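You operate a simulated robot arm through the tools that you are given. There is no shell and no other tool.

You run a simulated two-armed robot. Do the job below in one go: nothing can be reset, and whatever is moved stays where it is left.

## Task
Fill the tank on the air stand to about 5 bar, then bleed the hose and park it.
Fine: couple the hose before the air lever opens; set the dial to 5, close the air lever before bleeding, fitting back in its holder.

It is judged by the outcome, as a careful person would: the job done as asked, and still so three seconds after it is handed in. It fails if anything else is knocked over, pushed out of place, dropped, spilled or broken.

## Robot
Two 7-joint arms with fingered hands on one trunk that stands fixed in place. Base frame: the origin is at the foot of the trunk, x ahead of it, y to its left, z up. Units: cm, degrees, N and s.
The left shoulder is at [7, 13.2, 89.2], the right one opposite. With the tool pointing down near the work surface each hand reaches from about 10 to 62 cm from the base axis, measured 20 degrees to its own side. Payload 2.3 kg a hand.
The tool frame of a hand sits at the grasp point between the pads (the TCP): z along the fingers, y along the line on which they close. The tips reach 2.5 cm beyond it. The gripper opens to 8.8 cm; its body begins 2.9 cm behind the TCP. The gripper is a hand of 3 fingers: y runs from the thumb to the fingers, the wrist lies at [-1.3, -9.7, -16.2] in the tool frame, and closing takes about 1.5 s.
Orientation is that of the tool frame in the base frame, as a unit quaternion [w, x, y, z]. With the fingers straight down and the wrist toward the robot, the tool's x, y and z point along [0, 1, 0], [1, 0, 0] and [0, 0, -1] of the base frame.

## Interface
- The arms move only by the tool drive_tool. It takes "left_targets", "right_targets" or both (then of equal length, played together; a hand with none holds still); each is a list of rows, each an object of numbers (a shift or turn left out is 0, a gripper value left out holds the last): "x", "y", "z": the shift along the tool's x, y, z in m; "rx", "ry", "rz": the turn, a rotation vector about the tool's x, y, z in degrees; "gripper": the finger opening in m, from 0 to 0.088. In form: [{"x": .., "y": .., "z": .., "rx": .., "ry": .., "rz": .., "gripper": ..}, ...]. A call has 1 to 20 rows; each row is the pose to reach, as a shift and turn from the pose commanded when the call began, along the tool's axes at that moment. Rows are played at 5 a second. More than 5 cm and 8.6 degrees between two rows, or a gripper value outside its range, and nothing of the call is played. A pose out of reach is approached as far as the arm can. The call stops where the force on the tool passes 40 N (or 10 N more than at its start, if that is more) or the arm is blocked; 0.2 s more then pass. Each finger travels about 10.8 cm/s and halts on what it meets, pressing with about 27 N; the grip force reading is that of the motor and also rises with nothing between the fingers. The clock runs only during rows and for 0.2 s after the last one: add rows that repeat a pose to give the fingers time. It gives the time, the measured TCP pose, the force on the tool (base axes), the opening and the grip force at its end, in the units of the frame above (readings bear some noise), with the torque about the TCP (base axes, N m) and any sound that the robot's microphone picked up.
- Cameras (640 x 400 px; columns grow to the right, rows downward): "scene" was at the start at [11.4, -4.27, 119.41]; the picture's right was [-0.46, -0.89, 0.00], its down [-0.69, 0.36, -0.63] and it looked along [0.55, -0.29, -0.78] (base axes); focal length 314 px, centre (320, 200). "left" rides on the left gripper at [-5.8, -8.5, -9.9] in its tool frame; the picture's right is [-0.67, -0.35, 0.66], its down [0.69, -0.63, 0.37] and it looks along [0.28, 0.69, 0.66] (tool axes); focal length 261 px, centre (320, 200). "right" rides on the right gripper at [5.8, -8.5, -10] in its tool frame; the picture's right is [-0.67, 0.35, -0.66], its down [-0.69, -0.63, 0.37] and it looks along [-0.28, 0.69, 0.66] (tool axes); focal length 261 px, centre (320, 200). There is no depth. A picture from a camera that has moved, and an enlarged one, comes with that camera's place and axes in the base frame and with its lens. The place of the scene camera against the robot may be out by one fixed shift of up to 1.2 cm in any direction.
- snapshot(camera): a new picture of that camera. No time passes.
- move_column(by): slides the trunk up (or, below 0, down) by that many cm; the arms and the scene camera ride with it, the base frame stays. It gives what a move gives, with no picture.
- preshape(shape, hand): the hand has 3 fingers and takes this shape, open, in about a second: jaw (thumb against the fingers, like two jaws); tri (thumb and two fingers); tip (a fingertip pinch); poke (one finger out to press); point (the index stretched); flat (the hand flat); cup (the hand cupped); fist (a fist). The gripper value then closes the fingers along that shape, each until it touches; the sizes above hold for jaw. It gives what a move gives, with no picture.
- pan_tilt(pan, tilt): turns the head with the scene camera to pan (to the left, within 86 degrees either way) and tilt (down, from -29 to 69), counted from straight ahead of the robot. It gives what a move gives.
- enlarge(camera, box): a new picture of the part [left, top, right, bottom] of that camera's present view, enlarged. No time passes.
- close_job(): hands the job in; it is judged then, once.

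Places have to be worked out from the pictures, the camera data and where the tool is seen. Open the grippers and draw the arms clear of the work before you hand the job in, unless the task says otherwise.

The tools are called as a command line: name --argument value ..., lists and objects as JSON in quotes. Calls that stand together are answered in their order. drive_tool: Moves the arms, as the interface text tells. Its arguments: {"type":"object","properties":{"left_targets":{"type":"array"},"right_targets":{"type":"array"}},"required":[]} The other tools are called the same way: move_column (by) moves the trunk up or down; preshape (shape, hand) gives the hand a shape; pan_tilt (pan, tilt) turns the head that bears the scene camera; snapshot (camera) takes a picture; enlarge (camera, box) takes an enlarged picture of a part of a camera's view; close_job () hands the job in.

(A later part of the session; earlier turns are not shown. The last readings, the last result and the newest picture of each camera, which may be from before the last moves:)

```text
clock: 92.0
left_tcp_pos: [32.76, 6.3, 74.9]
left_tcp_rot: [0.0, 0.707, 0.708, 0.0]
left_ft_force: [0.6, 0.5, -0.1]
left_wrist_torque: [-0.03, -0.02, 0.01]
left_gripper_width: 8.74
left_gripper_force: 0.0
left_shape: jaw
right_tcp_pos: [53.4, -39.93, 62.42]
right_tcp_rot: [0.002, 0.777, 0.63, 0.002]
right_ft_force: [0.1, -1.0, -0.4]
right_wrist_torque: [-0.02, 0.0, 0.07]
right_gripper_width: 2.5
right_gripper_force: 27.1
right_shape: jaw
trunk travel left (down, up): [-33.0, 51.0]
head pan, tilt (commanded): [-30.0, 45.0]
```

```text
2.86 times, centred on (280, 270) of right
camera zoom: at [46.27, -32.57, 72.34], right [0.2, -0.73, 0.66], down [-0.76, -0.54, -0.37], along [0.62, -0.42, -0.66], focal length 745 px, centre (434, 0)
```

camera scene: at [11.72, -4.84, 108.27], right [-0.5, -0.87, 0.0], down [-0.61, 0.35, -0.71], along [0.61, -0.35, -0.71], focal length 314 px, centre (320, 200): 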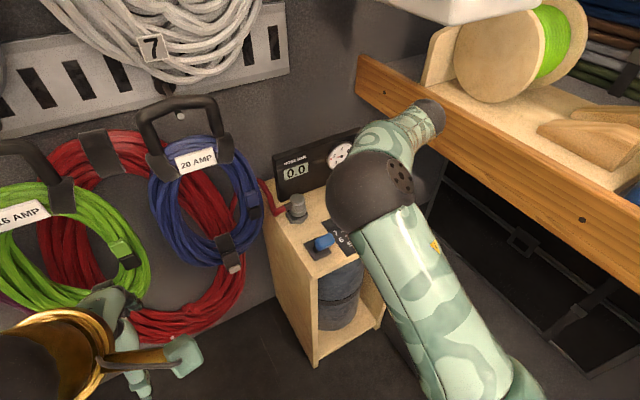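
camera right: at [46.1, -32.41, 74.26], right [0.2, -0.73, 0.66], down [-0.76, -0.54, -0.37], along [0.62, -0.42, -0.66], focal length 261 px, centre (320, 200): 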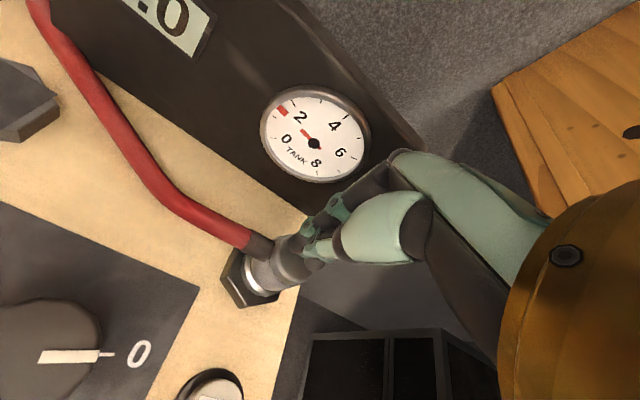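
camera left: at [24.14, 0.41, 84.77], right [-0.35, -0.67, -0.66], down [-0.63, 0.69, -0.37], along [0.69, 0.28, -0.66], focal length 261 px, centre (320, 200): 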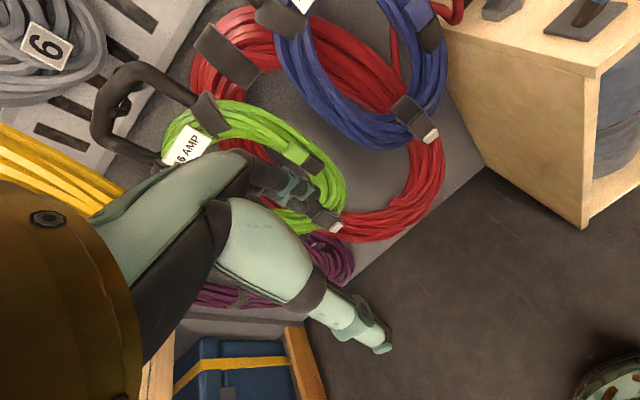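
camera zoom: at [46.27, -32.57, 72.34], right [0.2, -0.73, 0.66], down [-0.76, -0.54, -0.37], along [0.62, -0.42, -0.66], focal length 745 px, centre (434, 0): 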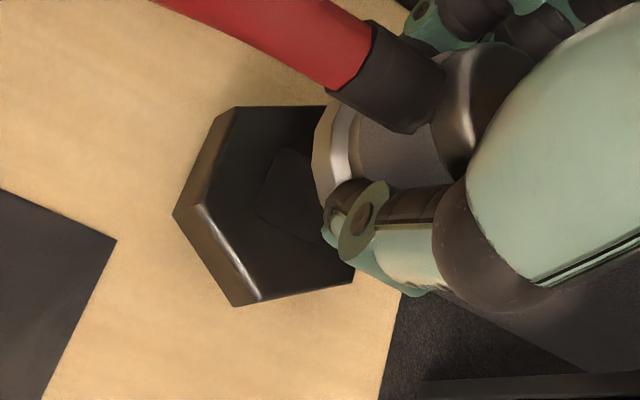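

Measured properly, the hand drifts about +0.014 cm/N in y and -0.004 cm/N in x under load, which explains the misses. I'll position so the fitting (0.25 cm off in the hand) is exactly over the seat, come down to just above contact, then press while commanding the opposite lateral drift.

drive_tool --right_targets '[{"x": 0.0017, "y": -0.001}, {"x": 0.0034, "y": -0.0021}, {"x": 0.0034, "y": -0.0021, "z": 0.01}, {"x": 0.0034, "y": -0.0021, "z": 0.018}, {"x": 0.0034, "y": -0.0021, "z": 0.022}, {"x": 0.0034, "y": -0.0021, "z": 0.022}]'

enlarge --camera "right" --box '[230, 180, 370, 300]'

```text
clock: 93.4
left_tcp_pos: [32.72, 6.27, 74.84]
left_tcp_rot: [0.0, 0.707, 0.707, -0.001]
left_ft_force: [0.8, 0.4, 0.0]
left_wrist_torque: [-0.04, 0.0, 0.0]
left_gripper_width: 8.79
left_gripper_force: 0.1
left_shape: jaw
right_tcp_pos: [53.29, -39.59, 60.17]
right_tcp_rot: [0.002, 0.777, 0.63, 0.002]
right_ft_force: [0.8, 0.3, -0.9]
right_wrist_torque: [-0.03, 0.0, -0.04]
right_gripper_width: 2.53
right_gripper_force: 27.2
right_shape: jaw
trunk travel left (down, up): [-33.0, 51.0]
head pan, tilt (commanded): [-30.0, 45.0]
```

```text
3.33 times, centred on (300, 240) of right
camera zoom: at [46.17, -32.13, 70.1], right [0.2, -0.73, 0.66], down [-0.76, -0.54, -0.37], along [0.62, -0.42, -0.66], focal length 869 px, centre (387, 67)
```

zoom: 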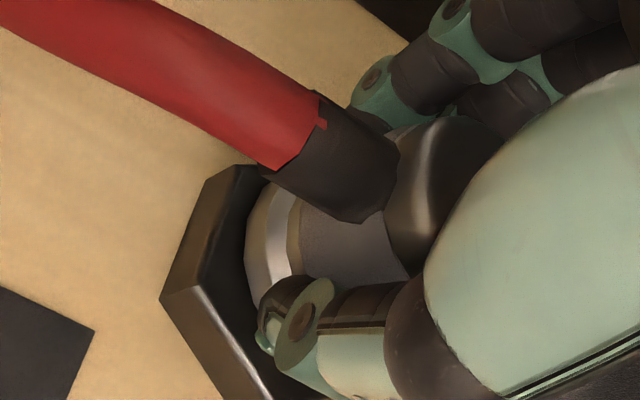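

No contact yet at z≈60.17 and it looks well aligned. Now pressing with lateral compensation.

drive_tool --right_targets '[{"z": 0.002}, {"x": -0.0006, "y": 0.0003, "z": 0.004}, {"x": -0.0014, "y": 0.0007, "z": 0.006}, {"x": -0.0022, "y": 0.0011, "z": 0.008}]'

```text
clock: 94.4
left_tcp_pos: [32.49, 6.44, 74.91]
left_tcp_rot: [0.003, 0.707, 0.707, 0.0]
left_ft_force: [0.2, 0.9, -0.2]
left_wrist_torque: [0.04, -0.04, 0.0]
left_gripper_width: 8.76
left_gripper_force: 0.0
left_shape: jaw
right_tcp_pos: [53.32, -39.54, 59.92]
right_tcp_rot: [0.006, 0.777, 0.63, 0.003]
right_ft_force: [2.0, -0.2, 18.3]
right_wrist_torque: [-0.11, -0.39, 0.02]
right_gripper_width: 2.55
right_gripper_force: 27.0
right_shape: jaw
trunk travel left (down, up): [-33.0, 51.0]
head pan, tilt (commanded): [-30.0, 45.0]
```

Lateral position now holds steady, but the torque shows the fitting is tilted in the hand from the previous hard press. I'll unload, release so it settles flat, recentre 0.25 cm toward -y, regrasp, and press again without lifting.

drive_tool --right_targets '[{"x": 0.001, "y": -0.0005, "z": -0.004}, {"x": 0.0022, "y": -0.0011, "z": -0.007}, {"x": 0.0022, "y": -0.0011, "z": -0.007, "gripper": 0.03}, {"x": 0.0022, "y": -0.0011, "z": -0.007, "gripper": 0.04}, {"x": 0.0022, "y": -0.0011, "z": -0.007, "gripper": 0.04}, {"x": 0.0022, "y": -0.0011, "z": -0.007, "gripper": 0.04}, {"x": -0.0003, "y": -0.0011, "z": -0.007, "gripper": 0.04}, {"x": -0.0003, "y": -0.0011, "z": -0.007, "gripper": 0.04}]'

enlarge --camera "right" --box '[230, 180, 370, 300]'

```text
clock: 96.2
left_tcp_pos: [32.59, 6.3, 74.86]
left_tcp_rot: [0.0, 0.707, 0.707, -0.001]
left_ft_force: [-0.6, 0.6, -0.7]
left_wrist_torque: [0.01, -0.01, 0.01]
left_gripper_width: 8.76
left_gripper_force: 0.1
left_shape: jaw
right_tcp_pos: [53.35, -39.84, 60.08]
right_tcp_rot: [0.002, 0.777, 0.63, 0.002]
right_ft_force: [1.4, -0.5, 0.2]
right_wrist_torque: [0.02, -0.01, 0.01]
right_gripper_width: 3.98
right_gripper_force: 0.1
right_shape: jaw
trunk travel left (down, up): [-33.0, 51.0]
head pan, tilt (commanded): [-30.0, 45.0]
```

```text
3.33 times, centred on (300, 240) of right
camera zoom: at [46.14, -32.36, 69.99], right [0.2, -0.73, 0.66], down [-0.76, -0.54, -0.37], along [0.62, -0.42, -0.66], focal length 869 px, centre (387, 67)
```

zoom: 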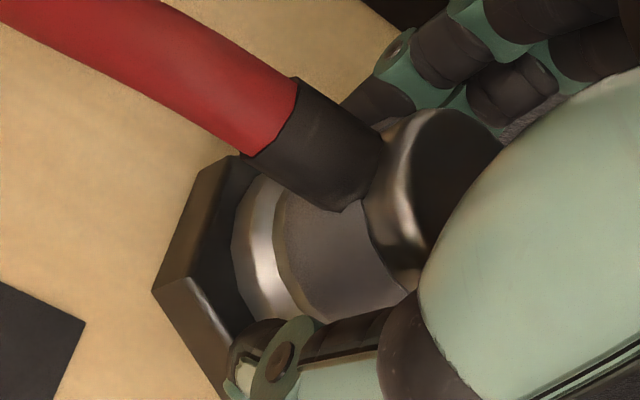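

The fitting stands freely and is centred between the fingers. The flush low-torque press a moment ago was at x≈53.36, about 1.5 mm more than where it snapped before. I'll grip, lift 3 mm, shift by (-0.15,+0.19) cm and press with compensation.

drive_tool --right_targets '[{"gripper": 0.03}, {"gripper": 0.02}, {"gripper": 0.015}, {"gripper": 0.015}, {"gripper": 0.015}, {"gripper": 0.015}, {"z": -0.003}, {"x": 0.0008, "y": -0.001, "z": -0.004}, {"x": 0.0016, "y": -0.0019, "z": -0.004}, {"x": 0.0016, "y": -0.0019, "z": -0.001}, {"x": 0.0012, "y": -0.0017, "z": 0.002}, {"x": 0.0004, "y": -0.0013, "z": 0.004}, {"x": -0.0004, "y": -0.0009, "z": 0.006}]'

```text
clock: 99.0
left_tcp_pos: [32.46, 6.6, 75.09]
left_tcp_rot: [0.002, 0.707, 0.707, 0.0]
left_ft_force: [-0.5, 0.8, 0.3]
left_wrist_torque: [-0.01, 0.02, 0.01]
left_gripper_width: 8.76
left_gripper_force: 0.0
left_shape: jaw
right_tcp_pos: [53.17, -39.48, 59.98]
right_tcp_rot: [0.004, 0.777, 0.63, 0.003]
right_ft_force: [1.6, 0.6, 17.2]
right_wrist_torque: [-0.07, -0.16, 0.0]
right_gripper_width: 2.45
right_gripper_force: 27.0
right_shape: jaw
trunk travel left (down, up): [-33.0, 51.0]
head pan, tilt (commanded): [-30.0, 45.0]
```

17 N at [53.17,-39.48] and fairly flush. I'll press slightly more with compensation.

drive_tool --right_targets '[{"x": -0.0006, "y": 0.0003, "z": 0.0015}, {"x": -0.0012, "y": 0.0006, "z": 0.003}]'

enlarge --camera "right" --box '[230, 180, 370, 300]'

```text
clock: 99.6
left_tcp_pos: [32.44, 6.74, 75.01]
left_tcp_rot: [0.003, 0.708, 0.707, -0.001]
left_ft_force: [0.0, -0.3, -0.7]
left_wrist_torque: [0.01, -0.02, 0.02]
left_gripper_width: 8.77
left_gripper_force: 0.0
left_shape: jaw
right_tcp_pos: [53.17, -39.61, 59.96]
right_tcp_rot: [0.007, 0.777, 0.63, 0.004]
right_ft_force: [4.7, 2.6, 28.9]
right_wrist_torque: [-0.06, -0.33, 0.04]
right_gripper_width: 2.47
right_gripper_force: 27.2
right_shape: jaw
trunk travel left (down, up): [-33.0, 51.0]
head pan, tilt (commanded): [-30.0, 45.0]
```

```text
3.33 times, centred on (300, 240) of right
camera zoom: at [45.85, -32.07, 69.71], right [0.19, -0.72, 0.66], down [-0.75, -0.54, -0.37], along [0.63, -0.43, -0.65], focal length 869 px, centre (387, 67)
```

zoom: 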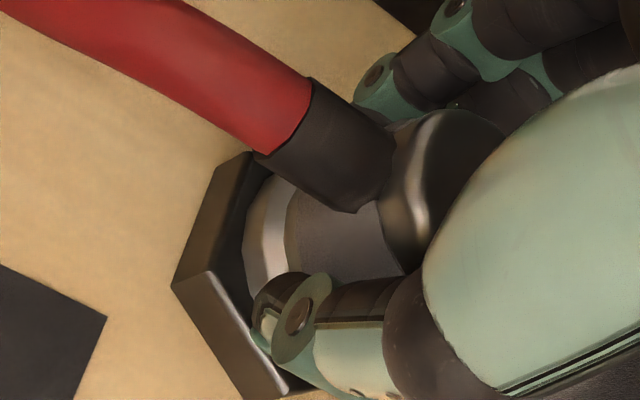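

Comparing hose-collar angles, the fitting has turned about 9° clockwise in the hand since the attempt that snapped (collar edge 126° vs 117°), and the socket needs its orientation. I'll unload, open, turn the hand 9° clockwise around it, regrasp, and afterwards turn both back.

drive_tool --right_targets '[{"x": 0.0016, "y": -0.0008, "z": -0.005}, {"x": 0.0032, "y": -0.0016, "z": -0.0085}, {"x": 0.0032, "y": -0.0016, "z": -0.0085, "gripper": 0.03}, {"x": 0.0032, "y": -0.0016, "z": -0.0085, "gripper": 0.042}, {"x": 0.0032, "y": -0.0016, "z": -0.0085, "gripper": 0.042}, {"x": 0.0032, "y": -0.0016, "z": -0.0085, "gripper": 0.042}, {"x": 0.0032, "y": -0.0016, "z": -0.0085, "rz": 5, "gripper": 0.042}, {"x": 0.0032, "y": -0.0016, "z": -0.0085, "rz": 10, "gripper": 0.042}, {"x": 0.0032, "y": -0.0016, "z": -0.0085, "rz": 10, "gripper": 0.042}]'

enlarge --camera "right" --box '[230, 180, 370, 300]'

```text
clock: 101.6
left_tcp_pos: [32.82, 6.39, 74.88]
left_tcp_rot: [0.0, 0.708, 0.707, 0.001]
left_ft_force: [0.8, 0.1, 0.4]
left_wrist_torque: [0.03, 0.01, 0.01]
left_gripper_width: 8.75
left_gripper_force: 0.1
left_shape: jaw
right_tcp_pos: [53.21, -39.68, 59.76]
right_tcp_rot: [0.002, 0.829, 0.559, 0.003]
right_ft_force: [0.4, -0.6, 0.5]
right_wrist_torque: [-0.03, 0.01, -0.01]
right_gripper_width: 4.16
right_gripper_force: 0.1
right_shape: jaw
trunk travel left (down, up): [-33.0, 51.0]
head pan, tilt (commanded): [-30.0, 45.0]
```

```text
3.33 times, centred on (300, 240) of right
camera zoom: at [47.4, -31.02, 69.9], right [0.07, -0.75, 0.66], down [-0.84, -0.4, -0.37], along [0.54, -0.53, -0.66], focal length 869 px, centre (387, 67)
```

zoom: 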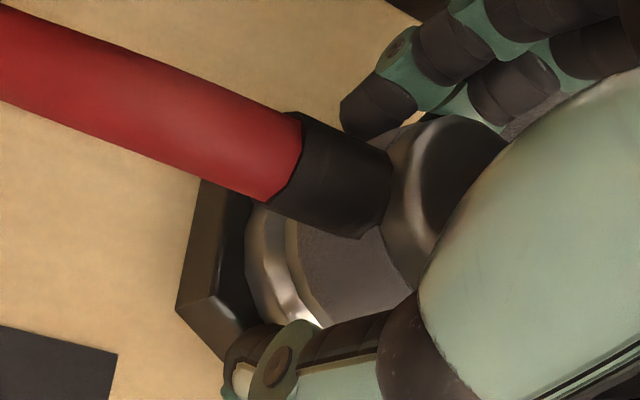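

The hand is at -22° with the collar edge at 113° in view; turning back about 6° after gripping should restore the orientation that snapped. I'll adjust height and centring slightly, grip, lift 2.4 cm, turn back 6°, and re-measure.

drive_tool --right_targets '[{"x": -0.0015, "z": -0.003}, {"x": -0.0015, "z": -0.003, "gripper": 0.03}, {"x": -0.0015, "z": -0.003, "gripper": 0.02}, {"x": -0.0015, "z": -0.003, "gripper": 0.015}, {"x": -0.0015, "z": -0.003, "gripper": 0.015}, {"x": -0.0015, "z": -0.003, "gripper": 0.015}, {"x": -0.0015, "z": -0.003, "gripper": 0.015}, {"x": -0.0015, "z": -0.015}, {"x": -0.0015, "z": -0.027}, {"x": -0.0015, "z": -0.027, "rz": -3}, {"x": -0.0015, "z": -0.027, "rz": -6}, {"x": -0.0015, "z": -0.027, "rz": -6}]'

enlarge --camera "right" --box '[200, 200, 360, 340]'

```text
clock: 104.2
left_tcp_pos: [32.73, 6.39, 74.84]
left_tcp_rot: [0.001, 0.707, 0.707, 0.0]
left_ft_force: [0.2, -0.3, -0.4]
left_wrist_torque: [0.02, -0.01, 0.03]
left_gripper_width: 8.77
left_gripper_force: 0.1
left_shape: jaw
right_tcp_pos: [53.07, -39.64, 62.69]
right_tcp_rot: [0.002, 0.798, 0.603, 0.001]
right_ft_force: [-0.4, -0.8, -1.1]
right_wrist_torque: [0.01, 0.03, -0.02]
right_gripper_width: 2.39
right_gripper_force: 27.2
right_shape: jaw
trunk travel left (down, up): [-33.0, 51.0]
head pan, tilt (commanded): [-30.0, 45.0]
```

```text
2.86 times, centred on (280, 270) of right
camera zoom: at [46.46, -31.75, 72.66], right [0.15, -0.74, 0.66], down [-0.79, -0.49, -0.37], along [0.59, -0.47, -0.66], focal length 745 px, centre (434, 0)
```

zoom: 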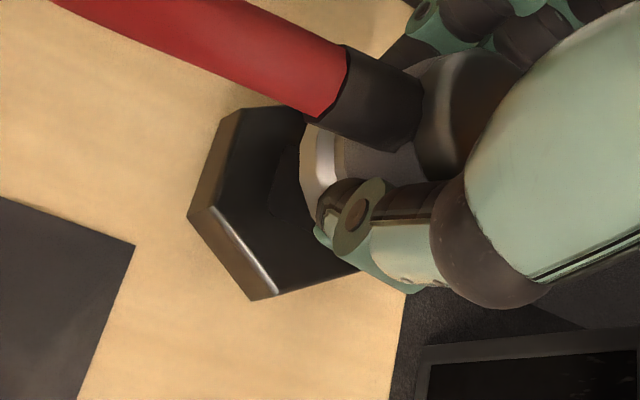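

Everything lines up now: the fitting is at its nominal place in the hand, the hex is within 0.1 cm of the reference, and the hose direction matches the successful attempt. I'll descend and press with compensation.

drive_tool --right_targets '[{"z": 0.009}, {"z": 0.018}, {"z": 0.023}, {"z": 0.0255}, {"x": -0.0005, "y": 0.0003, "z": 0.0275}, {"x": -0.0012, "y": 0.0007, "z": 0.0295}, {"x": -0.0018, "y": 0.0011, "z": 0.031}]'

```text
clock: 105.8
left_tcp_pos: [32.42, 6.73, 75.02]
left_tcp_rot: [0.004, 0.707, 0.707, 0.0]
left_ft_force: [0.0, 0.2, -0.8]
left_wrist_torque: [0.0, -0.01, 0.0]
left_gripper_width: 8.75
left_gripper_force: 0.0
left_shape: jaw
right_tcp_pos: [53.03, -39.55, 60.2]
right_tcp_rot: [0.006, 0.798, 0.602, 0.004]
right_ft_force: [3.1, 6.5, 19.7]
right_wrist_torque: [0.12, -0.02, 0.04]
right_gripper_width: 2.5
right_gripper_force: 27.6
right_shape: jaw
trunk travel left (down, up): [-33.0, 51.0]
head pan, tilt (commanded): [-30.0, 45.0]
heard: snap
```

Snap heard: latched. The latched fitting now pushes on the hand, so I'll relax vertical and side loads together in small steps before opening, so that I don't pull it off again.

drive_tool --right_targets '[{"x": 0.0006, "y": -0.0004, "z": -0.0015}, {"x": 0.0012, "y": -0.0007, "z": -0.003}, {"x": 0.0016, "y": -0.0009, "z": -0.004}, {"x": 0.0016, "y": -0.0009, "z": -0.004}]'

```text
clock: 106.8
left_tcp_pos: [32.62, 6.43, 74.91]
left_tcp_rot: [0.002, 0.707, 0.707, 0.0]
left_ft_force: [0.2, -0.2, -0.4]
left_wrist_torque: [-0.02, 0.01, -0.01]
left_gripper_width: 8.75
left_gripper_force: 0.0
left_shape: jaw
right_tcp_pos: [53.09, -39.55, 60.25]
right_tcp_rot: [0.004, 0.799, 0.602, 0.002]
right_ft_force: [7.0, 5.7, 13.6]
right_wrist_torque: [0.1, -0.16, 0.07]
right_gripper_width: 2.51
right_gripper_force: 27.3
right_shape: jaw
trunk travel left (down, up): [-33.0, 51.0]
head pan, tilt (commanded): [-30.0, 45.0]
```

Remaining side forces are +7 N in x and +5.7 N in y, so the hand should move a bit in +x and +y. I'll adjust while continuing to unload vertically.

drive_tool --right_targets '[{"x": 0.0008, "y": 0.0006, "z": -0.001}, {"x": 0.0015, "y": 0.0012, "z": -0.002}, {"x": 0.0015, "y": 0.0012, "z": -0.002}]'

```text
clock: 107.6
left_tcp_pos: [32.52, 6.44, 74.95]
left_tcp_rot: [0.002, 0.708, 0.706, -0.001]
left_ft_force: [-0.4, -0.5, -1.5]
left_wrist_torque: [-0.01, 0.02, -0.01]
left_gripper_width: 8.77
left_gripper_force: 0.0
left_shape: jaw
right_tcp_pos: [53.04, -39.48, 60.36]
right_tcp_rot: [0.003, 0.799, 0.601, 0.002]
right_ft_force: [-1.6, 7.0, 4.6]
right_wrist_torque: [0.13, -0.02, 0.01]
right_gripper_width: 2.45
right_gripper_force: 26.8
right_shape: jaw
trunk travel left (down, up): [-33.0, 51.0]
head pan, tilt (commanded): [-30.0, 45.0]
```

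Down to 4.6 N vertical, with 7 N still in +y. I'll shift the hand a little more to +y.

drive_tool --right_targets '[{"x": 0.0012, "y": -0.0004, "z": -0.0003}, {"x": 0.0025, "y": -0.0008, "z": -0.0006}, {"x": 0.0025, "y": -0.0008, "z": -0.0006}]'

```text
clock: 108.4
left_tcp_pos: [32.62, 6.34, 74.84]
left_tcp_rot: [0.001, 0.708, 0.706, -0.001]
left_ft_force: [0.8, 0.3, 0.3]
left_wrist_torque: [0.0, 0.02, -0.01]
left_gripper_width: 8.77
left_gripper_force: 0.0
left_shape: jaw
right_tcp_pos: [53.12, -39.44, 60.34]
right_tcp_rot: [0.002, 0.799, 0.601, 0.002]
right_ft_force: [-4.2, -1.8, 0.8]
right_wrist_torque: [-0.08, 0.07, -0.04]
right_gripper_width: 2.39
right_gripper_force: 26.9
right_shape: jaw
trunk travel left (down, up): [-33.0, 51.0]
head pan, tilt (commanded): [-30.0, 45.0]
```

Forces are now small. I'll take out the last x push and open the hand without moving, listening for any sound.

drive_tool --right_targets '[{"y": -0.001}, {"y": -0.001}, {"y": -0.001, "gripper": 0.03}, {"y": -0.001, "gripper": 0.04}, {"y": -0.001, "gripper": 0.05}, {"y": -0.001, "gripper": 0.05}, {"y": -0.001, "gripper": 0.05}]'

enlarge --camera "right" --box '[230, 180, 370, 300]'

```text
clock: 110.0
left_tcp_pos: [32.73, 6.3, 74.93]
left_tcp_rot: [0.0, 0.708, 0.707, 0.0]
left_ft_force: [-1.5, 0.5, 0.6]
left_wrist_torque: [0.0, -0.02, 0.0]
left_gripper_width: 8.77
left_gripper_force: 0.1
left_shape: jaw
right_tcp_pos: [53.22, -39.39, 60.43]
right_tcp_rot: [0.002, 0.799, 0.602, 0.001]
right_ft_force: [-0.2, -0.1, -1.4]
right_wrist_torque: [-0.03, 0.01, 0.0]
right_gripper_width: 4.95
right_gripper_force: 0.1
right_shape: jaw
trunk travel left (down, up): [-33.0, 51.0]
head pan, tilt (commanded): [-30.0, 45.0]
```

```text
3.33 times, centred on (300, 240) of right
camera zoom: at [46.52, -31.4, 70.23], right [0.15, -0.74, 0.66], down [-0.79, -0.49, -0.37], along [0.59, -0.47, -0.66], focal length 869 px, centre (387, 67)
```

zoom: 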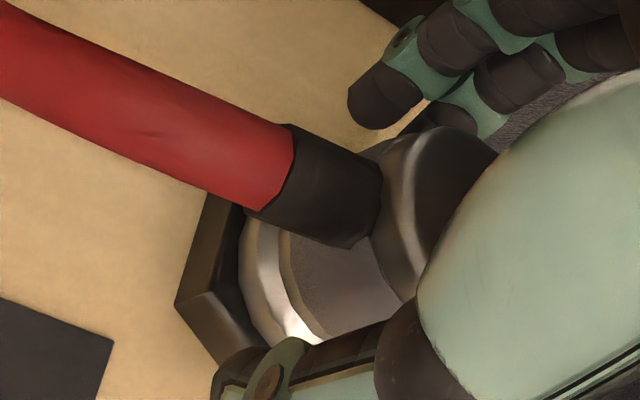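

Opened without any sound, so it is still latched. Now I'll lift straight up clear of the fitting.

drive_tool --right_targets '[{"z": -0.015}, {"z": -0.03}, {"z": -0.05}, {"z": -0.07}, {"z": -0.07}]'

snapshot --camera "right"

enlarge --camera "right" --box '[170, 170, 350, 330]'

```text
clock: 111.2
left_tcp_pos: [32.68, 6.31, 74.84]
left_tcp_rot: [0.0, 0.707, 0.707, 0.001]
left_ft_force: [0.2, -0.4, 0.2]
left_wrist_torque: [-0.03, 0.0, -0.01]
left_gripper_width: 8.76
left_gripper_force: 0.1
left_shape: jaw
right_tcp_pos: [53.13, -39.25, 67.24]
right_tcp_rot: [0.003, 0.798, 0.602, 0.001]
right_ft_force: [-0.2, -0.1, 0.2]
right_wrist_torque: [0.0, 0.01, -0.05]
right_gripper_width: 4.95
right_gripper_force: 0.1
right_shape: jaw
trunk travel left (down, up): [-33.0, 51.0]
head pan, tilt (commanded): [-30.0, 45.0]
```

```text
taken
camera right: at [46.55, -31.4, 77.12], right [0.15, -0.74, 0.66], down [-0.79, -0.49, -0.37], along [0.59, -0.47, -0.66], focal length 261 px, centre (320, 200)
```

right: 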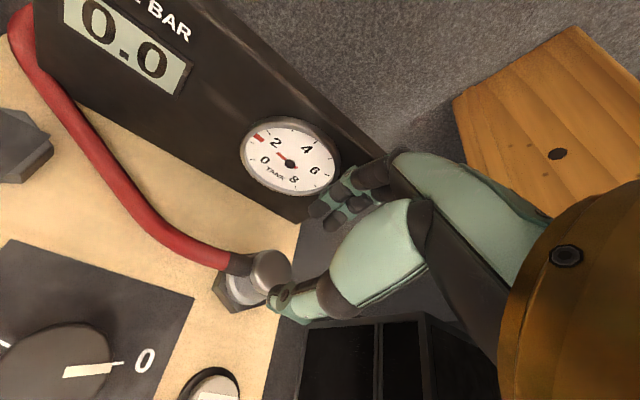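

```text
2.50 times, centred on (260, 250) of right
camera zoom: at [46.55, -31.4, 77.12], right [0.15, -0.74, 0.66], down [-0.79, -0.49, -0.37], along [0.59, -0.47, -0.66], focal length 652 px, centre (470, 75)
```

zoom: 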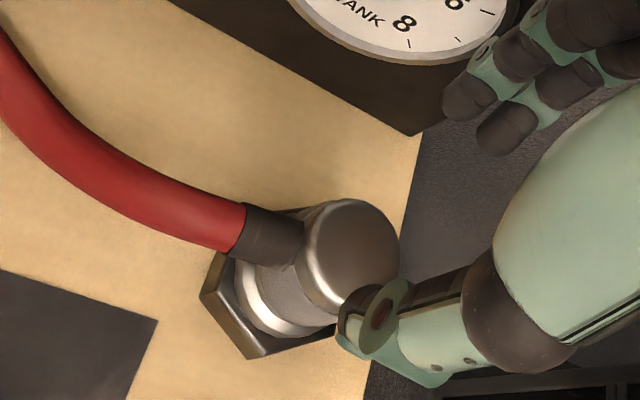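

The fitting is seated and coupled. Next is the dial: I'll move above it (around [46.1,-31.4]) at a safe height and look.

drive_tool --right_targets '[{"z": -0.03}, {"x": 0.014, "y": -0.022, "z": -0.03}, {"x": 0.028, "y": -0.045, "z": -0.03}, {"x": 0.042, "y": -0.067, "z": -0.03}, {"x": 0.0563, "y": -0.0891, "z": -0.03}, {"x": 0.0563, "y": -0.0891, "z": -0.03}]'

snapshot --camera "right"

snapshot --camera "scene"

```text
clock: 112.6
left_tcp_pos: [32.76, 6.34, 74.86]
left_tcp_rot: [0.0, 0.707, 0.707, 0.0]
left_ft_force: [-0.6, 0.4, 0.0]
left_wrist_torque: [-0.01, 0.01, 0.01]
left_gripper_width: 8.76
left_gripper_force: 0.1
left_shape: jaw
right_tcp_pos: [46.11, -31.48, 70.12]
right_tcp_rot: [0.003, 0.799, 0.601, 0.001]
right_ft_force: [-0.6, 0.2, -0.5]
right_wrist_torque: [-0.01, -0.01, 0.01]
right_gripper_width: 4.94
right_gripper_force: 0.1
right_shape: jaw
trunk travel left (down, up): [-33.0, 51.0]
head pan, tilt (commanded): [-30.0, 45.0]
```

```text
taken
camera right: at [39.45, -23.56, 80.12], right [0.15, -0.74, 0.66], down [-0.79, -0.49, -0.37], along [0.59, -0.47, -0.66], focal length 261 px, centre (320, 200)
```

right: 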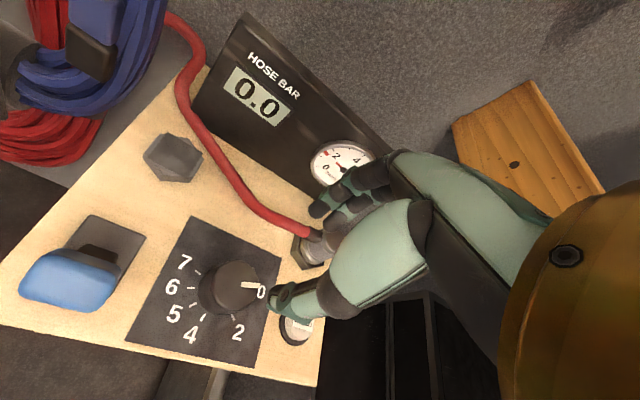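

```text
taken
camera scene: at [11.75, -4.83, 108.27], right [-0.5, -0.87, 0.0], down [-0.61, 0.35, -0.71], along [0.61, -0.35, -0.71], focal length 314 px, centre (320, 200)
```

scene: 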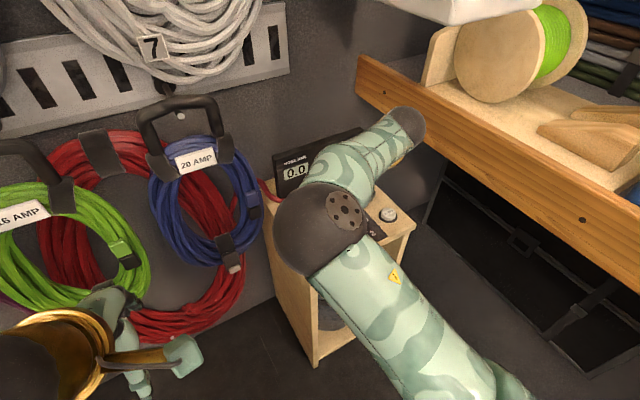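

Good view of dial, lever and holder. I'll zoom into the dial.

enlarge --camera "right" --box '[120, 200, 330, 390]'

enlarge --camera "right" --box '[0, 180, 180, 330]'

```text
2.11 times, centred on (225, 295) of right
camera zoom: at [39.45, -23.56, 80.12], right [0.15, -0.74, 0.66], down [-0.79, -0.49, -0.37], along [0.59, -0.47, -0.66], focal length 549 px, centre (520, 0)
```

zoom: 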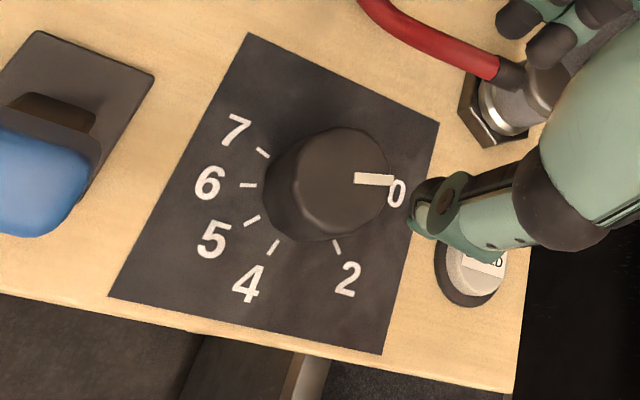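

```text
2.67 times, centred on (90, 255) of right
camera zoom: at [39.45, -23.56, 80.12], right [0.15, -0.74, 0.66], down [-0.79, -0.49, -0.37], along [0.59, -0.47, -0.66], focal length 695 px, centre (933, 53)
```

zoom: 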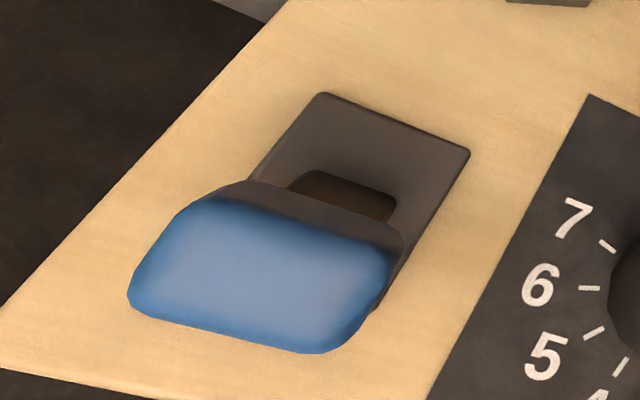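

The dial plate measures a 10.5 cm square centred at ≈[45.6,-31.87]; the knob is about 4.2 cm across with its top near z≈57.7, and 5 lies 150° clockwise from 0. I'll do two 75° strokes, so first I turn the hand to +35° yaw above the knob centre and open to 6.2 cm.

drive_tool --right_targets '[{"x": -0.002, "y": -0.001, "rz": -7, "gripper": 0.062}, {"x": -0.004, "y": -0.002, "rz": -14, "gripper": 0.062}, {"x": -0.005, "y": -0.0038, "rz": -21, "gripper": 0.062}, {"x": -0.005, "y": -0.0038, "rz": -28, "gripper": 0.062}, {"x": -0.005, "y": -0.0038, "rz": -35, "gripper": 0.062}, {"x": -0.005, "y": -0.0038, "rz": -43, "gripper": 0.062}, {"x": -0.005, "y": -0.0038, "rz": -51, "gripper": 0.062}, {"x": -0.005, "y": -0.0038, "rz": -51, "gripper": 0.062}]'

snapshot --camera "right"

```text
clock: 114.4
left_tcp_pos: [32.68, 6.27, 75.03]
left_tcp_rot: [0.001, 0.707, 0.707, 0.0]
left_ft_force: [1.2, 0.1, -0.2]
left_wrist_torque: [0.0, 0.0, -0.01]
left_gripper_width: 8.74
left_gripper_force: 0.2
left_shape: jaw
right_tcp_pos: [45.55, -31.7, 70.23]
right_tcp_rot: [0.002, 0.46, 0.888, 0.001]
right_ft_force: [0.8, -0.3, -1.0]
right_wrist_torque: [0.03, 0.01, 0.04]
right_gripper_width: 6.15
right_gripper_force: 0.1
right_shape: jaw
trunk travel left (down, up): [-33.0, 51.0]
head pan, tilt (commanded): [-30.0, 45.0]
```

```text
taken
camera right: at [35.28, -31.97, 80.18], right [0.67, -0.35, 0.66], down [-0.12, -0.92, -0.37], along [0.74, 0.17, -0.66], focal length 261 px, centre (320, 200)
```

right: 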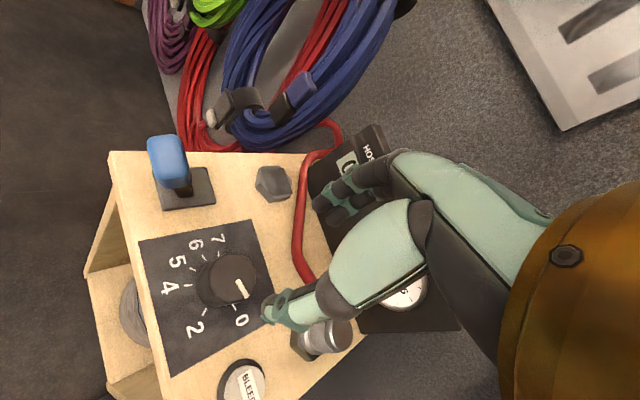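

Turned to +35°. I'll zoom to refine the knob's centre and height from this new angle.

enlarge --camera "right" --box '[120, 200, 330, 390]'

```text
2.11 times, centred on (225, 295) of right
camera zoom: at [35.28, -31.97, 80.18], right [0.67, -0.35, 0.66], down [-0.12, -0.92, -0.37], along [0.74, 0.17, -0.66], focal length 549 px, centre (520, 0)
```

zoom: 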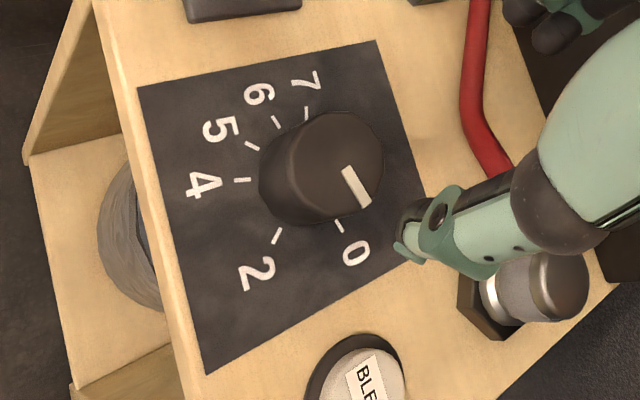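

Both views agree: dial centre ≈[45.6,-31.83], knob top ≈57.9. I'll descend to TCP z≈58.5 around the knob, watching force.

drive_tool --right_targets '[{"x": -0.0013, "z": 0.02}, {"x": -0.0013, "z": 0.045}, {"x": -0.0013, "z": 0.07}, {"x": -0.0013, "z": 0.09}, {"x": -0.0013, "z": 0.105}, {"x": -0.0013, "z": 0.113}, {"x": -0.0013, "z": 0.117}, {"x": -0.0013, "z": 0.117}]'

snapshot --camera "right"

```text
clock: 116.2
left_tcp_pos: [32.79, 6.4, 74.86]
left_tcp_rot: [0.0, 0.707, 0.707, 0.0]
left_ft_force: [0.4, -0.4, 0.1]
left_wrist_torque: [0.03, -0.03, 0.03]
left_gripper_width: 8.75
left_gripper_force: 0.1
left_shape: jaw
right_tcp_pos: [45.87, -31.99, 58.52]
right_tcp_rot: [0.002, 0.462, 0.887, 0.002]
right_ft_force: [0.3, 0.4, 2.3]
right_wrist_torque: [0.02, -0.03, 0.04]
right_gripper_width: 6.16
right_gripper_force: 0.0
right_shape: jaw
trunk travel left (down, up): [-33.0, 51.0]
head pan, tilt (commanded): [-30.0, 45.0]
```

```text
taken
camera right: at [35.41, -32.11, 68.46], right [0.67, -0.35, 0.66], down [-0.12, -0.92, -0.37], along [0.74, 0.16, -0.66], focal length 261 px, centre (320, 200)
```

right: 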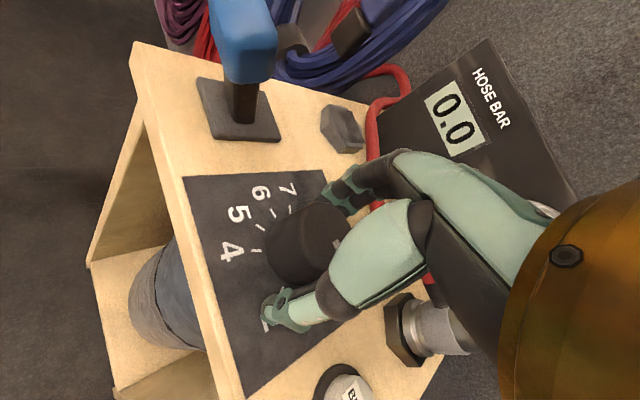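

Little force, and the knob is between thumb and fingers. I'll raise 1.5 mm and close on the knob.

drive_tool --right_targets '[{"z": -0.0015, "gripper": 0.055}, {"z": -0.0015, "gripper": 0.045}, {"z": -0.0015, "gripper": 0.035}, {"z": -0.0015, "gripper": 0.03}, {"z": -0.0015, "gripper": 0.03}, {"z": -0.0015, "gripper": 0.03}, {"z": -0.0015, "gripper": 0.03}]'

enlarge --camera "right" --box '[170, 150, 400, 370]'

```text
clock: 117.8
left_tcp_pos: [32.68, 6.25, 74.75]
left_tcp_rot: [0.0, 0.707, 0.707, 0.0]
left_ft_force: [0.0, 0.4, -0.1]
left_wrist_torque: [0.0, 0.01, 0.04]
left_gripper_width: 8.74
left_gripper_force: 0.1
left_shape: jaw
right_tcp_pos: [45.73, -32.01, 58.65]
right_tcp_rot: [0.002, 0.461, 0.887, 0.001]
right_ft_force: [-0.1, 0.4, -0.1]
right_wrist_torque: [0.0, -0.05, -0.03]
right_gripper_width: 3.3
right_gripper_force: 27.0
right_shape: jaw
trunk travel left (down, up): [-33.0, 51.0]
head pan, tilt (commanded): [-30.0, 45.0]
```

```text
1.82 times, centred on (285, 260) of right
camera zoom: at [35.42, -32.16, 68.63], right [0.67, -0.35, 0.66], down [-0.12, -0.92, -0.37], along [0.74, 0.16, -0.66], focal length 474 px, centre (384, 91)
```

zoom: 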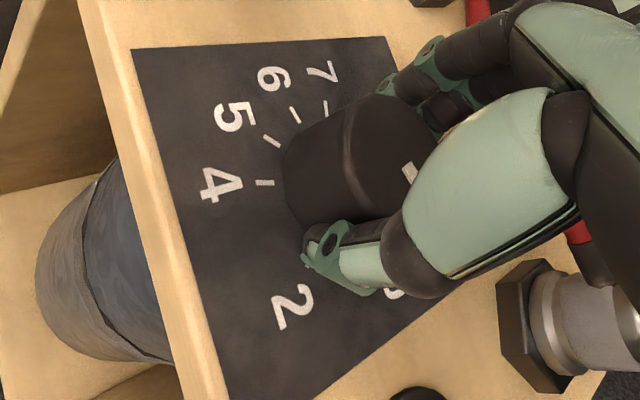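

Gripped on the knob. Now I'll turn it clockwise 75°.

drive_tool --right_targets '[{"rz": 5}, {"rz": 11}, {"rz": 17}, {"rz": 23}, {"rz": 29}, {"rz": 35}, {"rz": 41}, {"rz": 47}, {"rz": 53}, {"rz": 59}, {"rz": 65}, {"rz": 70}, {"rz": 75}, {"rz": 75}]'

snapshot --camera "right"

snapshot --camera "scene"

```text
clock: 120.8
left_tcp_pos: [32.64, 6.33, 74.84]
left_tcp_rot: [0.0, 0.707, 0.707, 0.0]
left_ft_force: [0.5, -0.2, 0.4]
left_wrist_torque: [-0.01, -0.01, 0.0]
left_gripper_width: 8.75
left_gripper_force: 0.0
left_shape: jaw
right_tcp_pos: [45.79, -31.93, 58.75]
right_tcp_rot: [0.001, 0.906, 0.422, 0.003]
right_ft_force: [-8.3, 0.9, -1.9]
right_wrist_torque: [0.03, 0.11, 0.0]
right_gripper_width: 3.2
right_gripper_force: 26.2
right_shape: jaw
trunk travel left (down, up): [-33.0, 51.0]
head pan, tilt (commanded): [-30.0, 45.0]
```

```text
taken
camera right: at [42.87, -22.06, 68.66], right [-0.17, -0.74, 0.65], down [-0.92, -0.12, -0.37], along [0.35, -0.67, -0.66], focal length 261 px, centre (320, 200)
```

right: 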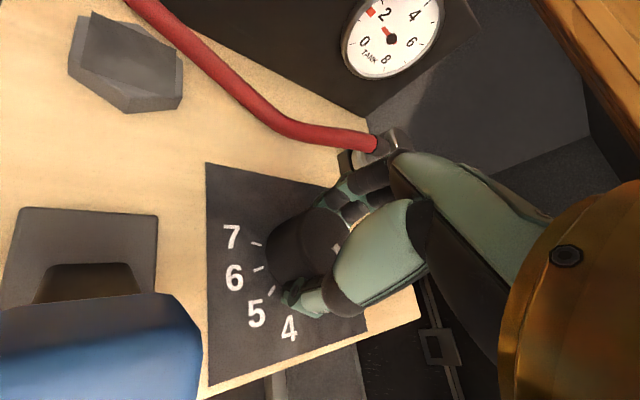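

```text
taken
camera scene: at [11.62, -4.82, 108.29], right [-0.5, -0.87, 0.0], down [-0.61, 0.35, -0.71], along [0.61, -0.35, -0.71], focal length 314 px, centre (320, 200)
```

scene: 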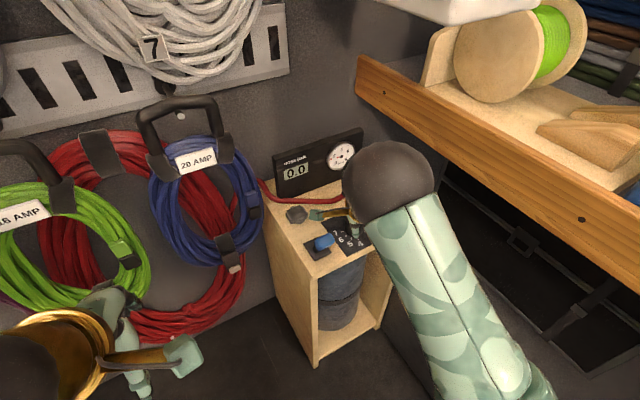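

The knob seems to have turned with the hand. I'll open and check the pointer.

drive_tool --right_targets '[{"gripper": 0.045}, {"gripper": 0.062}, {"gripper": 0.062}, {"gripper": 0.062}, {"z": -0.02}, {"z": -0.04}, {"z": -0.05}]'

snapshot --camera "right"

enlarge --camera "right" --box '[180, 160, 400, 370]'

```text
clock: 122.4
left_tcp_pos: [32.74, 6.37, 74.77]
left_tcp_rot: [0.0, 0.707, 0.707, 0.0]
left_ft_force: [-0.7, 0.2, 0.2]
left_wrist_torque: [0.01, 0.04, -0.02]
left_gripper_width: 8.76
left_gripper_force: 0.1
left_shape: jaw
right_tcp_pos: [45.69, -31.97, 63.72]
right_tcp_rot: [0.002, 0.906, 0.422, 0.002]
right_ft_force: [-0.5, -0.1, 0.4]
right_wrist_torque: [-0.01, 0.03, 0.0]
right_gripper_width: 6.19
right_gripper_force: 0.0
right_shape: jaw
trunk travel left (down, up): [-33.0, 51.0]
head pan, tilt (commanded): [-30.0, 45.0]
```

```text
taken
camera right: at [42.82, -22.02, 73.66], right [-0.17, -0.74, 0.66], down [-0.92, -0.12, -0.37], along [0.35, -0.67, -0.66], focal length 261 px, centre (320, 200)
```

right: 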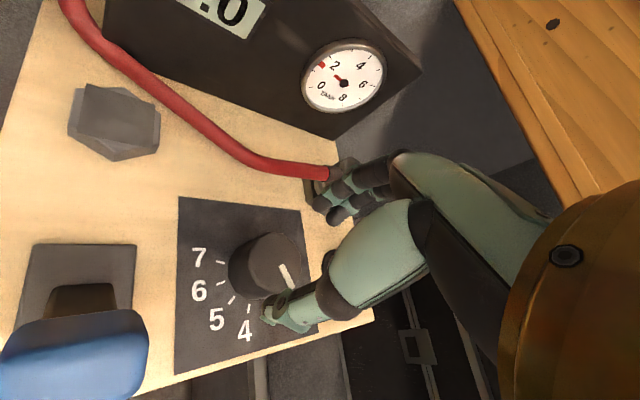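

```text
1.90 times, centred on (290, 265) of right
camera zoom: at [42.82, -22.02, 73.66], right [-0.17, -0.74, 0.66], down [-0.92, -0.12, -0.37], along [0.35, -0.67, -0.66], focal length 496 px, centre (377, 76)
```

zoom: 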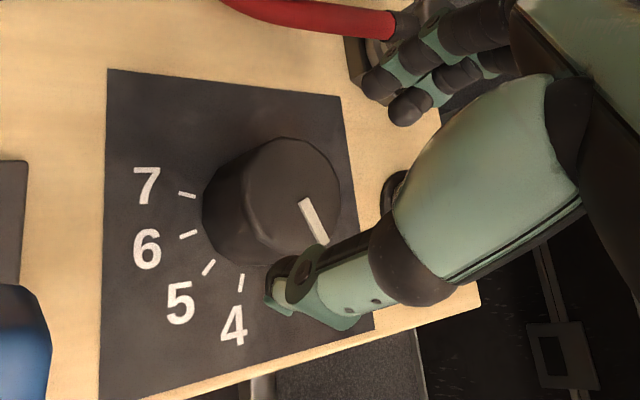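

The pointer now reads about -149°, i.e. a clean 75° turn (≈2.5). I'll swing the hand back 75° above the knob and go down for the second stroke.

drive_tool --right_targets '[{"rz": -7.5}, {"rz": -15}, {"rz": -22.5}, {"rz": -30}, {"rz": -37.5}, {"rz": -45}, {"rz": -52.5}, {"rz": -60}, {"rz": -67.5}, {"rz": -75}, {"rz": -75}, {"rz": -75, "z": 0.02}, {"rz": -75, "z": 0.04}, {"rz": -75, "z": 0.05}, {"rz": -75, "z": 0.05}]'

snapshot --camera "right"

```text
clock: 125.6
left_tcp_pos: [32.72, 6.26, 74.88]
left_tcp_rot: [0.0, 0.707, 0.707, 0.001]
left_ft_force: [-0.2, 0.5, -0.1]
left_wrist_torque: [0.0, -0.01, 0.02]
left_gripper_width: 8.78
left_gripper_force: 0.2
left_shape: jaw
right_tcp_pos: [45.74, -32.06, 58.65]
right_tcp_rot: [0.002, 0.461, 0.887, 0.001]
right_ft_force: [-0.4, 0.2, 0.4]
right_wrist_torque: [0.02, -0.01, -0.01]
right_gripper_width: 6.17
right_gripper_force: 0.0
right_shape: jaw
trunk travel left (down, up): [-33.0, 51.0]
head pan, tilt (commanded): [-30.0, 45.0]
```

```text
taken
camera right: at [35.49, -32.16, 68.59], right [0.67, -0.35, 0.66], down [-0.12, -0.92, -0.37], along [0.74, 0.16, -0.66], focal length 261 px, centre (320, 200)
```

right: 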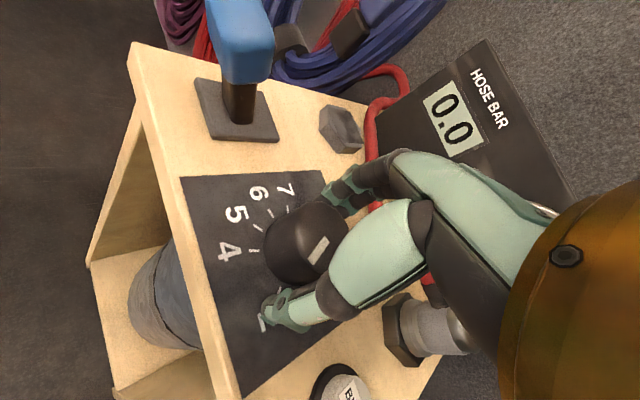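

In position with no contact. Closing and turning the second 75°.

drive_tool --right_targets '[{"gripper": 0.055}, {"gripper": 0.045}, {"gripper": 0.035}, {"gripper": 0.03}, {"gripper": 0.03}, {"gripper": 0.03}, {"gripper": 0.03}]'

drive_tool --right_targets '[{"rz": 5}, {"rz": 11}, {"rz": 17}, {"rz": 23}, {"rz": 29}, {"rz": 35}, {"rz": 41}, {"rz": 47}, {"rz": 53}, {"rz": 59}, {"rz": 65}, {"rz": 70}, {"rz": 75}, {"rz": 75}]'

drive_tool --right_targets '[{"gripper": 0.045}, {"gripper": 0.062}, {"gripper": 0.062}, {"gripper": 0.062}, {"z": -0.02}, {"z": -0.04}, {"z": -0.06}, {"z": -0.07}, {"z": -0.07}]'

enlarge --camera "right" --box '[150, 180, 370, 380]'

```text
clock: 127.2
left_tcp_pos: [32.68, 6.23, 74.85]
left_tcp_rot: [0.0, 0.707, 0.707, 0.001]
left_ft_force: [0.6, 0.8, -0.1]
left_wrist_torque: [-0.02, -0.04, 0.01]
left_gripper_width: 8.78
left_gripper_force: 0.1
left_shape: jaw
right_tcp_pos: [45.84, -32.13, 58.7]
right_tcp_rot: [0.003, 0.461, 0.887, 0.001]
right_ft_force: [1.2, -3.0, -0.3]
right_wrist_torque: [-0.01, -0.04, 0.01]
right_gripper_width: 3.33
right_gripper_force: 26.9
right_shape: jaw
trunk travel left (down, up): [-33.0, 51.0]
head pan, tilt (commanded): [-30.0, 45.0]
```

```text
clock: 130.2
left_tcp_pos: [32.58, 6.17, 74.94]
left_tcp_rot: [0.0, 0.707, 0.707, 0.0]
left_ft_force: [-0.7, 0.1, 0.2]
left_wrist_torque: [-0.04, 0.02, 0.01]
left_gripper_width: 8.76
left_gripper_force: 0.1
left_shape: jaw
right_tcp_pos: [45.67, -32.11, 58.59]
right_tcp_rot: [0.001, 0.907, 0.422, 0.002]
right_ft_force: [-7.6, -2.1, -4.2]
right_wrist_torque: [-0.06, 0.06, 0.01]
right_gripper_width: 3.19
right_gripper_force: 27.5
right_shape: jaw
trunk travel left (down, up): [-33.0, 51.0]
head pan, tilt (commanded): [-30.0, 45.0]
```

```text
clock: 132.2
left_tcp_pos: [32.71, 6.4, 74.92]
left_tcp_rot: [0.0, 0.707, 0.707, 0.0]
left_ft_force: [-0.3, -0.3, -0.3]
left_wrist_torque: [0.0, -0.02, -0.01]
left_gripper_width: 8.76
left_gripper_force: 0.0
left_shape: jaw
right_tcp_pos: [45.71, -31.82, 65.7]
right_tcp_rot: [0.002, 0.907, 0.422, 0.002]
right_ft_force: [0.0, 0.4, 1.0]
right_wrist_torque: [-0.02, -0.02, 0.03]
right_gripper_width: 6.17
right_gripper_force: 0.0
right_shape: jaw
trunk travel left (down, up): [-33.0, 51.0]
head pan, tilt (commanded): [-30.0, 45.0]
```

```text
2.00 times, centred on (260, 280) of right
camera zoom: at [42.78, -22.04, 75.55], right [-0.17, -0.74, 0.66], down [-0.92, -0.12, -0.37], along [0.35, -0.67, -0.66], focal length 521 px, centre (440, 40)
```

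zoom: 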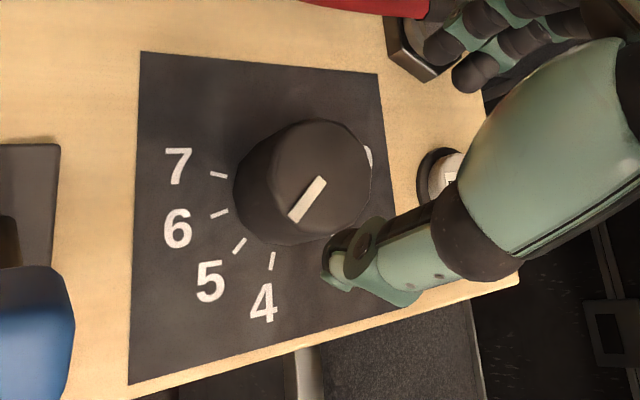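

The pointer appears to point at 5. I'll zoom to measure it exactly against the ticks.

enlarge --camera "right" --box '[210, 225, 310, 325]'

```text
4.00 times, centred on (260, 275) of right
camera zoom: at [42.78, -22.04, 75.55], right [-0.17, -0.74, 0.66], down [-0.92, -0.12, -0.37], along [0.35, -0.67, -0.66], focal length 1043 px, centre (560, -100)
```

zoom: 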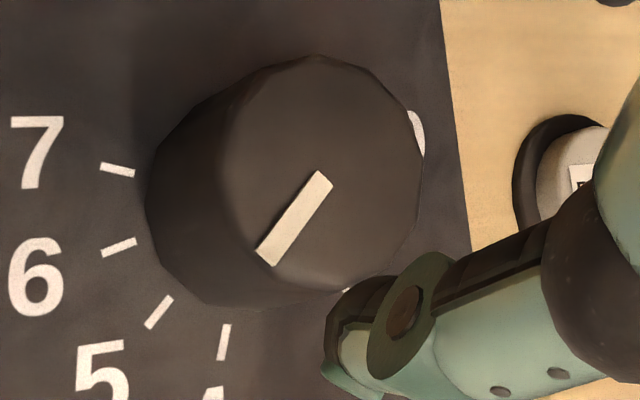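

The pointer measures 134.6° against the 5 mark at ≈132–135°, so the dial is at 5. Next is the air lever, whose cap is at ≈[41.9,-22.4,62.4], leaning toward me with its pivot near x≈45. I'll move above it with the hand at about -5° yaw so thumb and fingers can straddle the cap along x.

drive_tool --right_targets '[{"z": -0.025}, {"z": -0.055}, {"x": 0.008, "y": -0.015, "z": -0.055, "rz": -6}, {"x": 0.016, "y": -0.03, "z": -0.055, "rz": -12}, {"x": 0.024, "y": -0.045, "z": -0.055, "rz": -18}, {"x": 0.032, "y": -0.06, "z": -0.055, "rz": -24}, {"x": 0.04, "y": -0.075, "z": -0.055, "rz": -30}, {"x": 0.0475, "y": -0.0895, "z": -0.055, "rz": -35}, {"x": 0.0475, "y": -0.0895, "z": -0.055, "rz": -35}]'

snapshot --camera "right"

snapshot --camera "scene"

```text
clock: 134.2
left_tcp_pos: [32.74, 6.28, 74.83]
left_tcp_rot: [0.0, 0.707, 0.707, 0.0]
left_ft_force: [-0.7, -0.1, -0.1]
left_wrist_torque: [0.0, -0.02, 0.01]
left_gripper_width: 8.74
left_gripper_force: 0.1
left_shape: jaw
right_tcp_pos: [41.76, -22.64, 71.25]
right_tcp_rot: [0.002, 0.737, 0.676, 0.003]
right_ft_force: [0.4, -0.7, 0.3]
right_wrist_torque: [0.0, -0.02, 0.04]
right_gripper_width: 6.19
right_gripper_force: 0.0
right_shape: jaw
trunk travel left (down, up): [-33.0, 51.0]
head pan, tilt (commanded): [-30.0, 45.0]
```

```text
taken
camera right: at [33.86, -16.12, 81.15], right [0.29, -0.7, 0.66], down [-0.68, -0.63, -0.37], along [0.67, -0.34, -0.66], focal length 261 px, centre (320, 200)
```

right: 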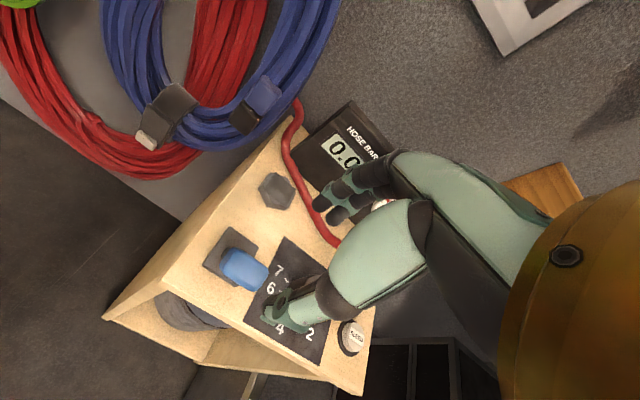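

```text
taken
camera scene: at [11.73, -4.81, 108.27], right [-0.5, -0.87, 0.0], down [-0.61, 0.35, -0.71], along [0.61, -0.35, -0.71], focal length 314 px, centre (320, 200)
```

scene: 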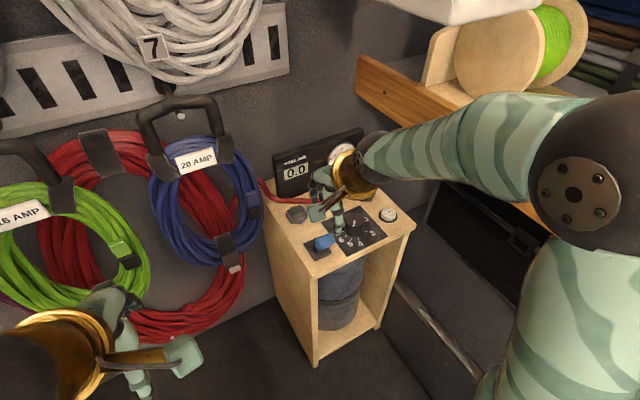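

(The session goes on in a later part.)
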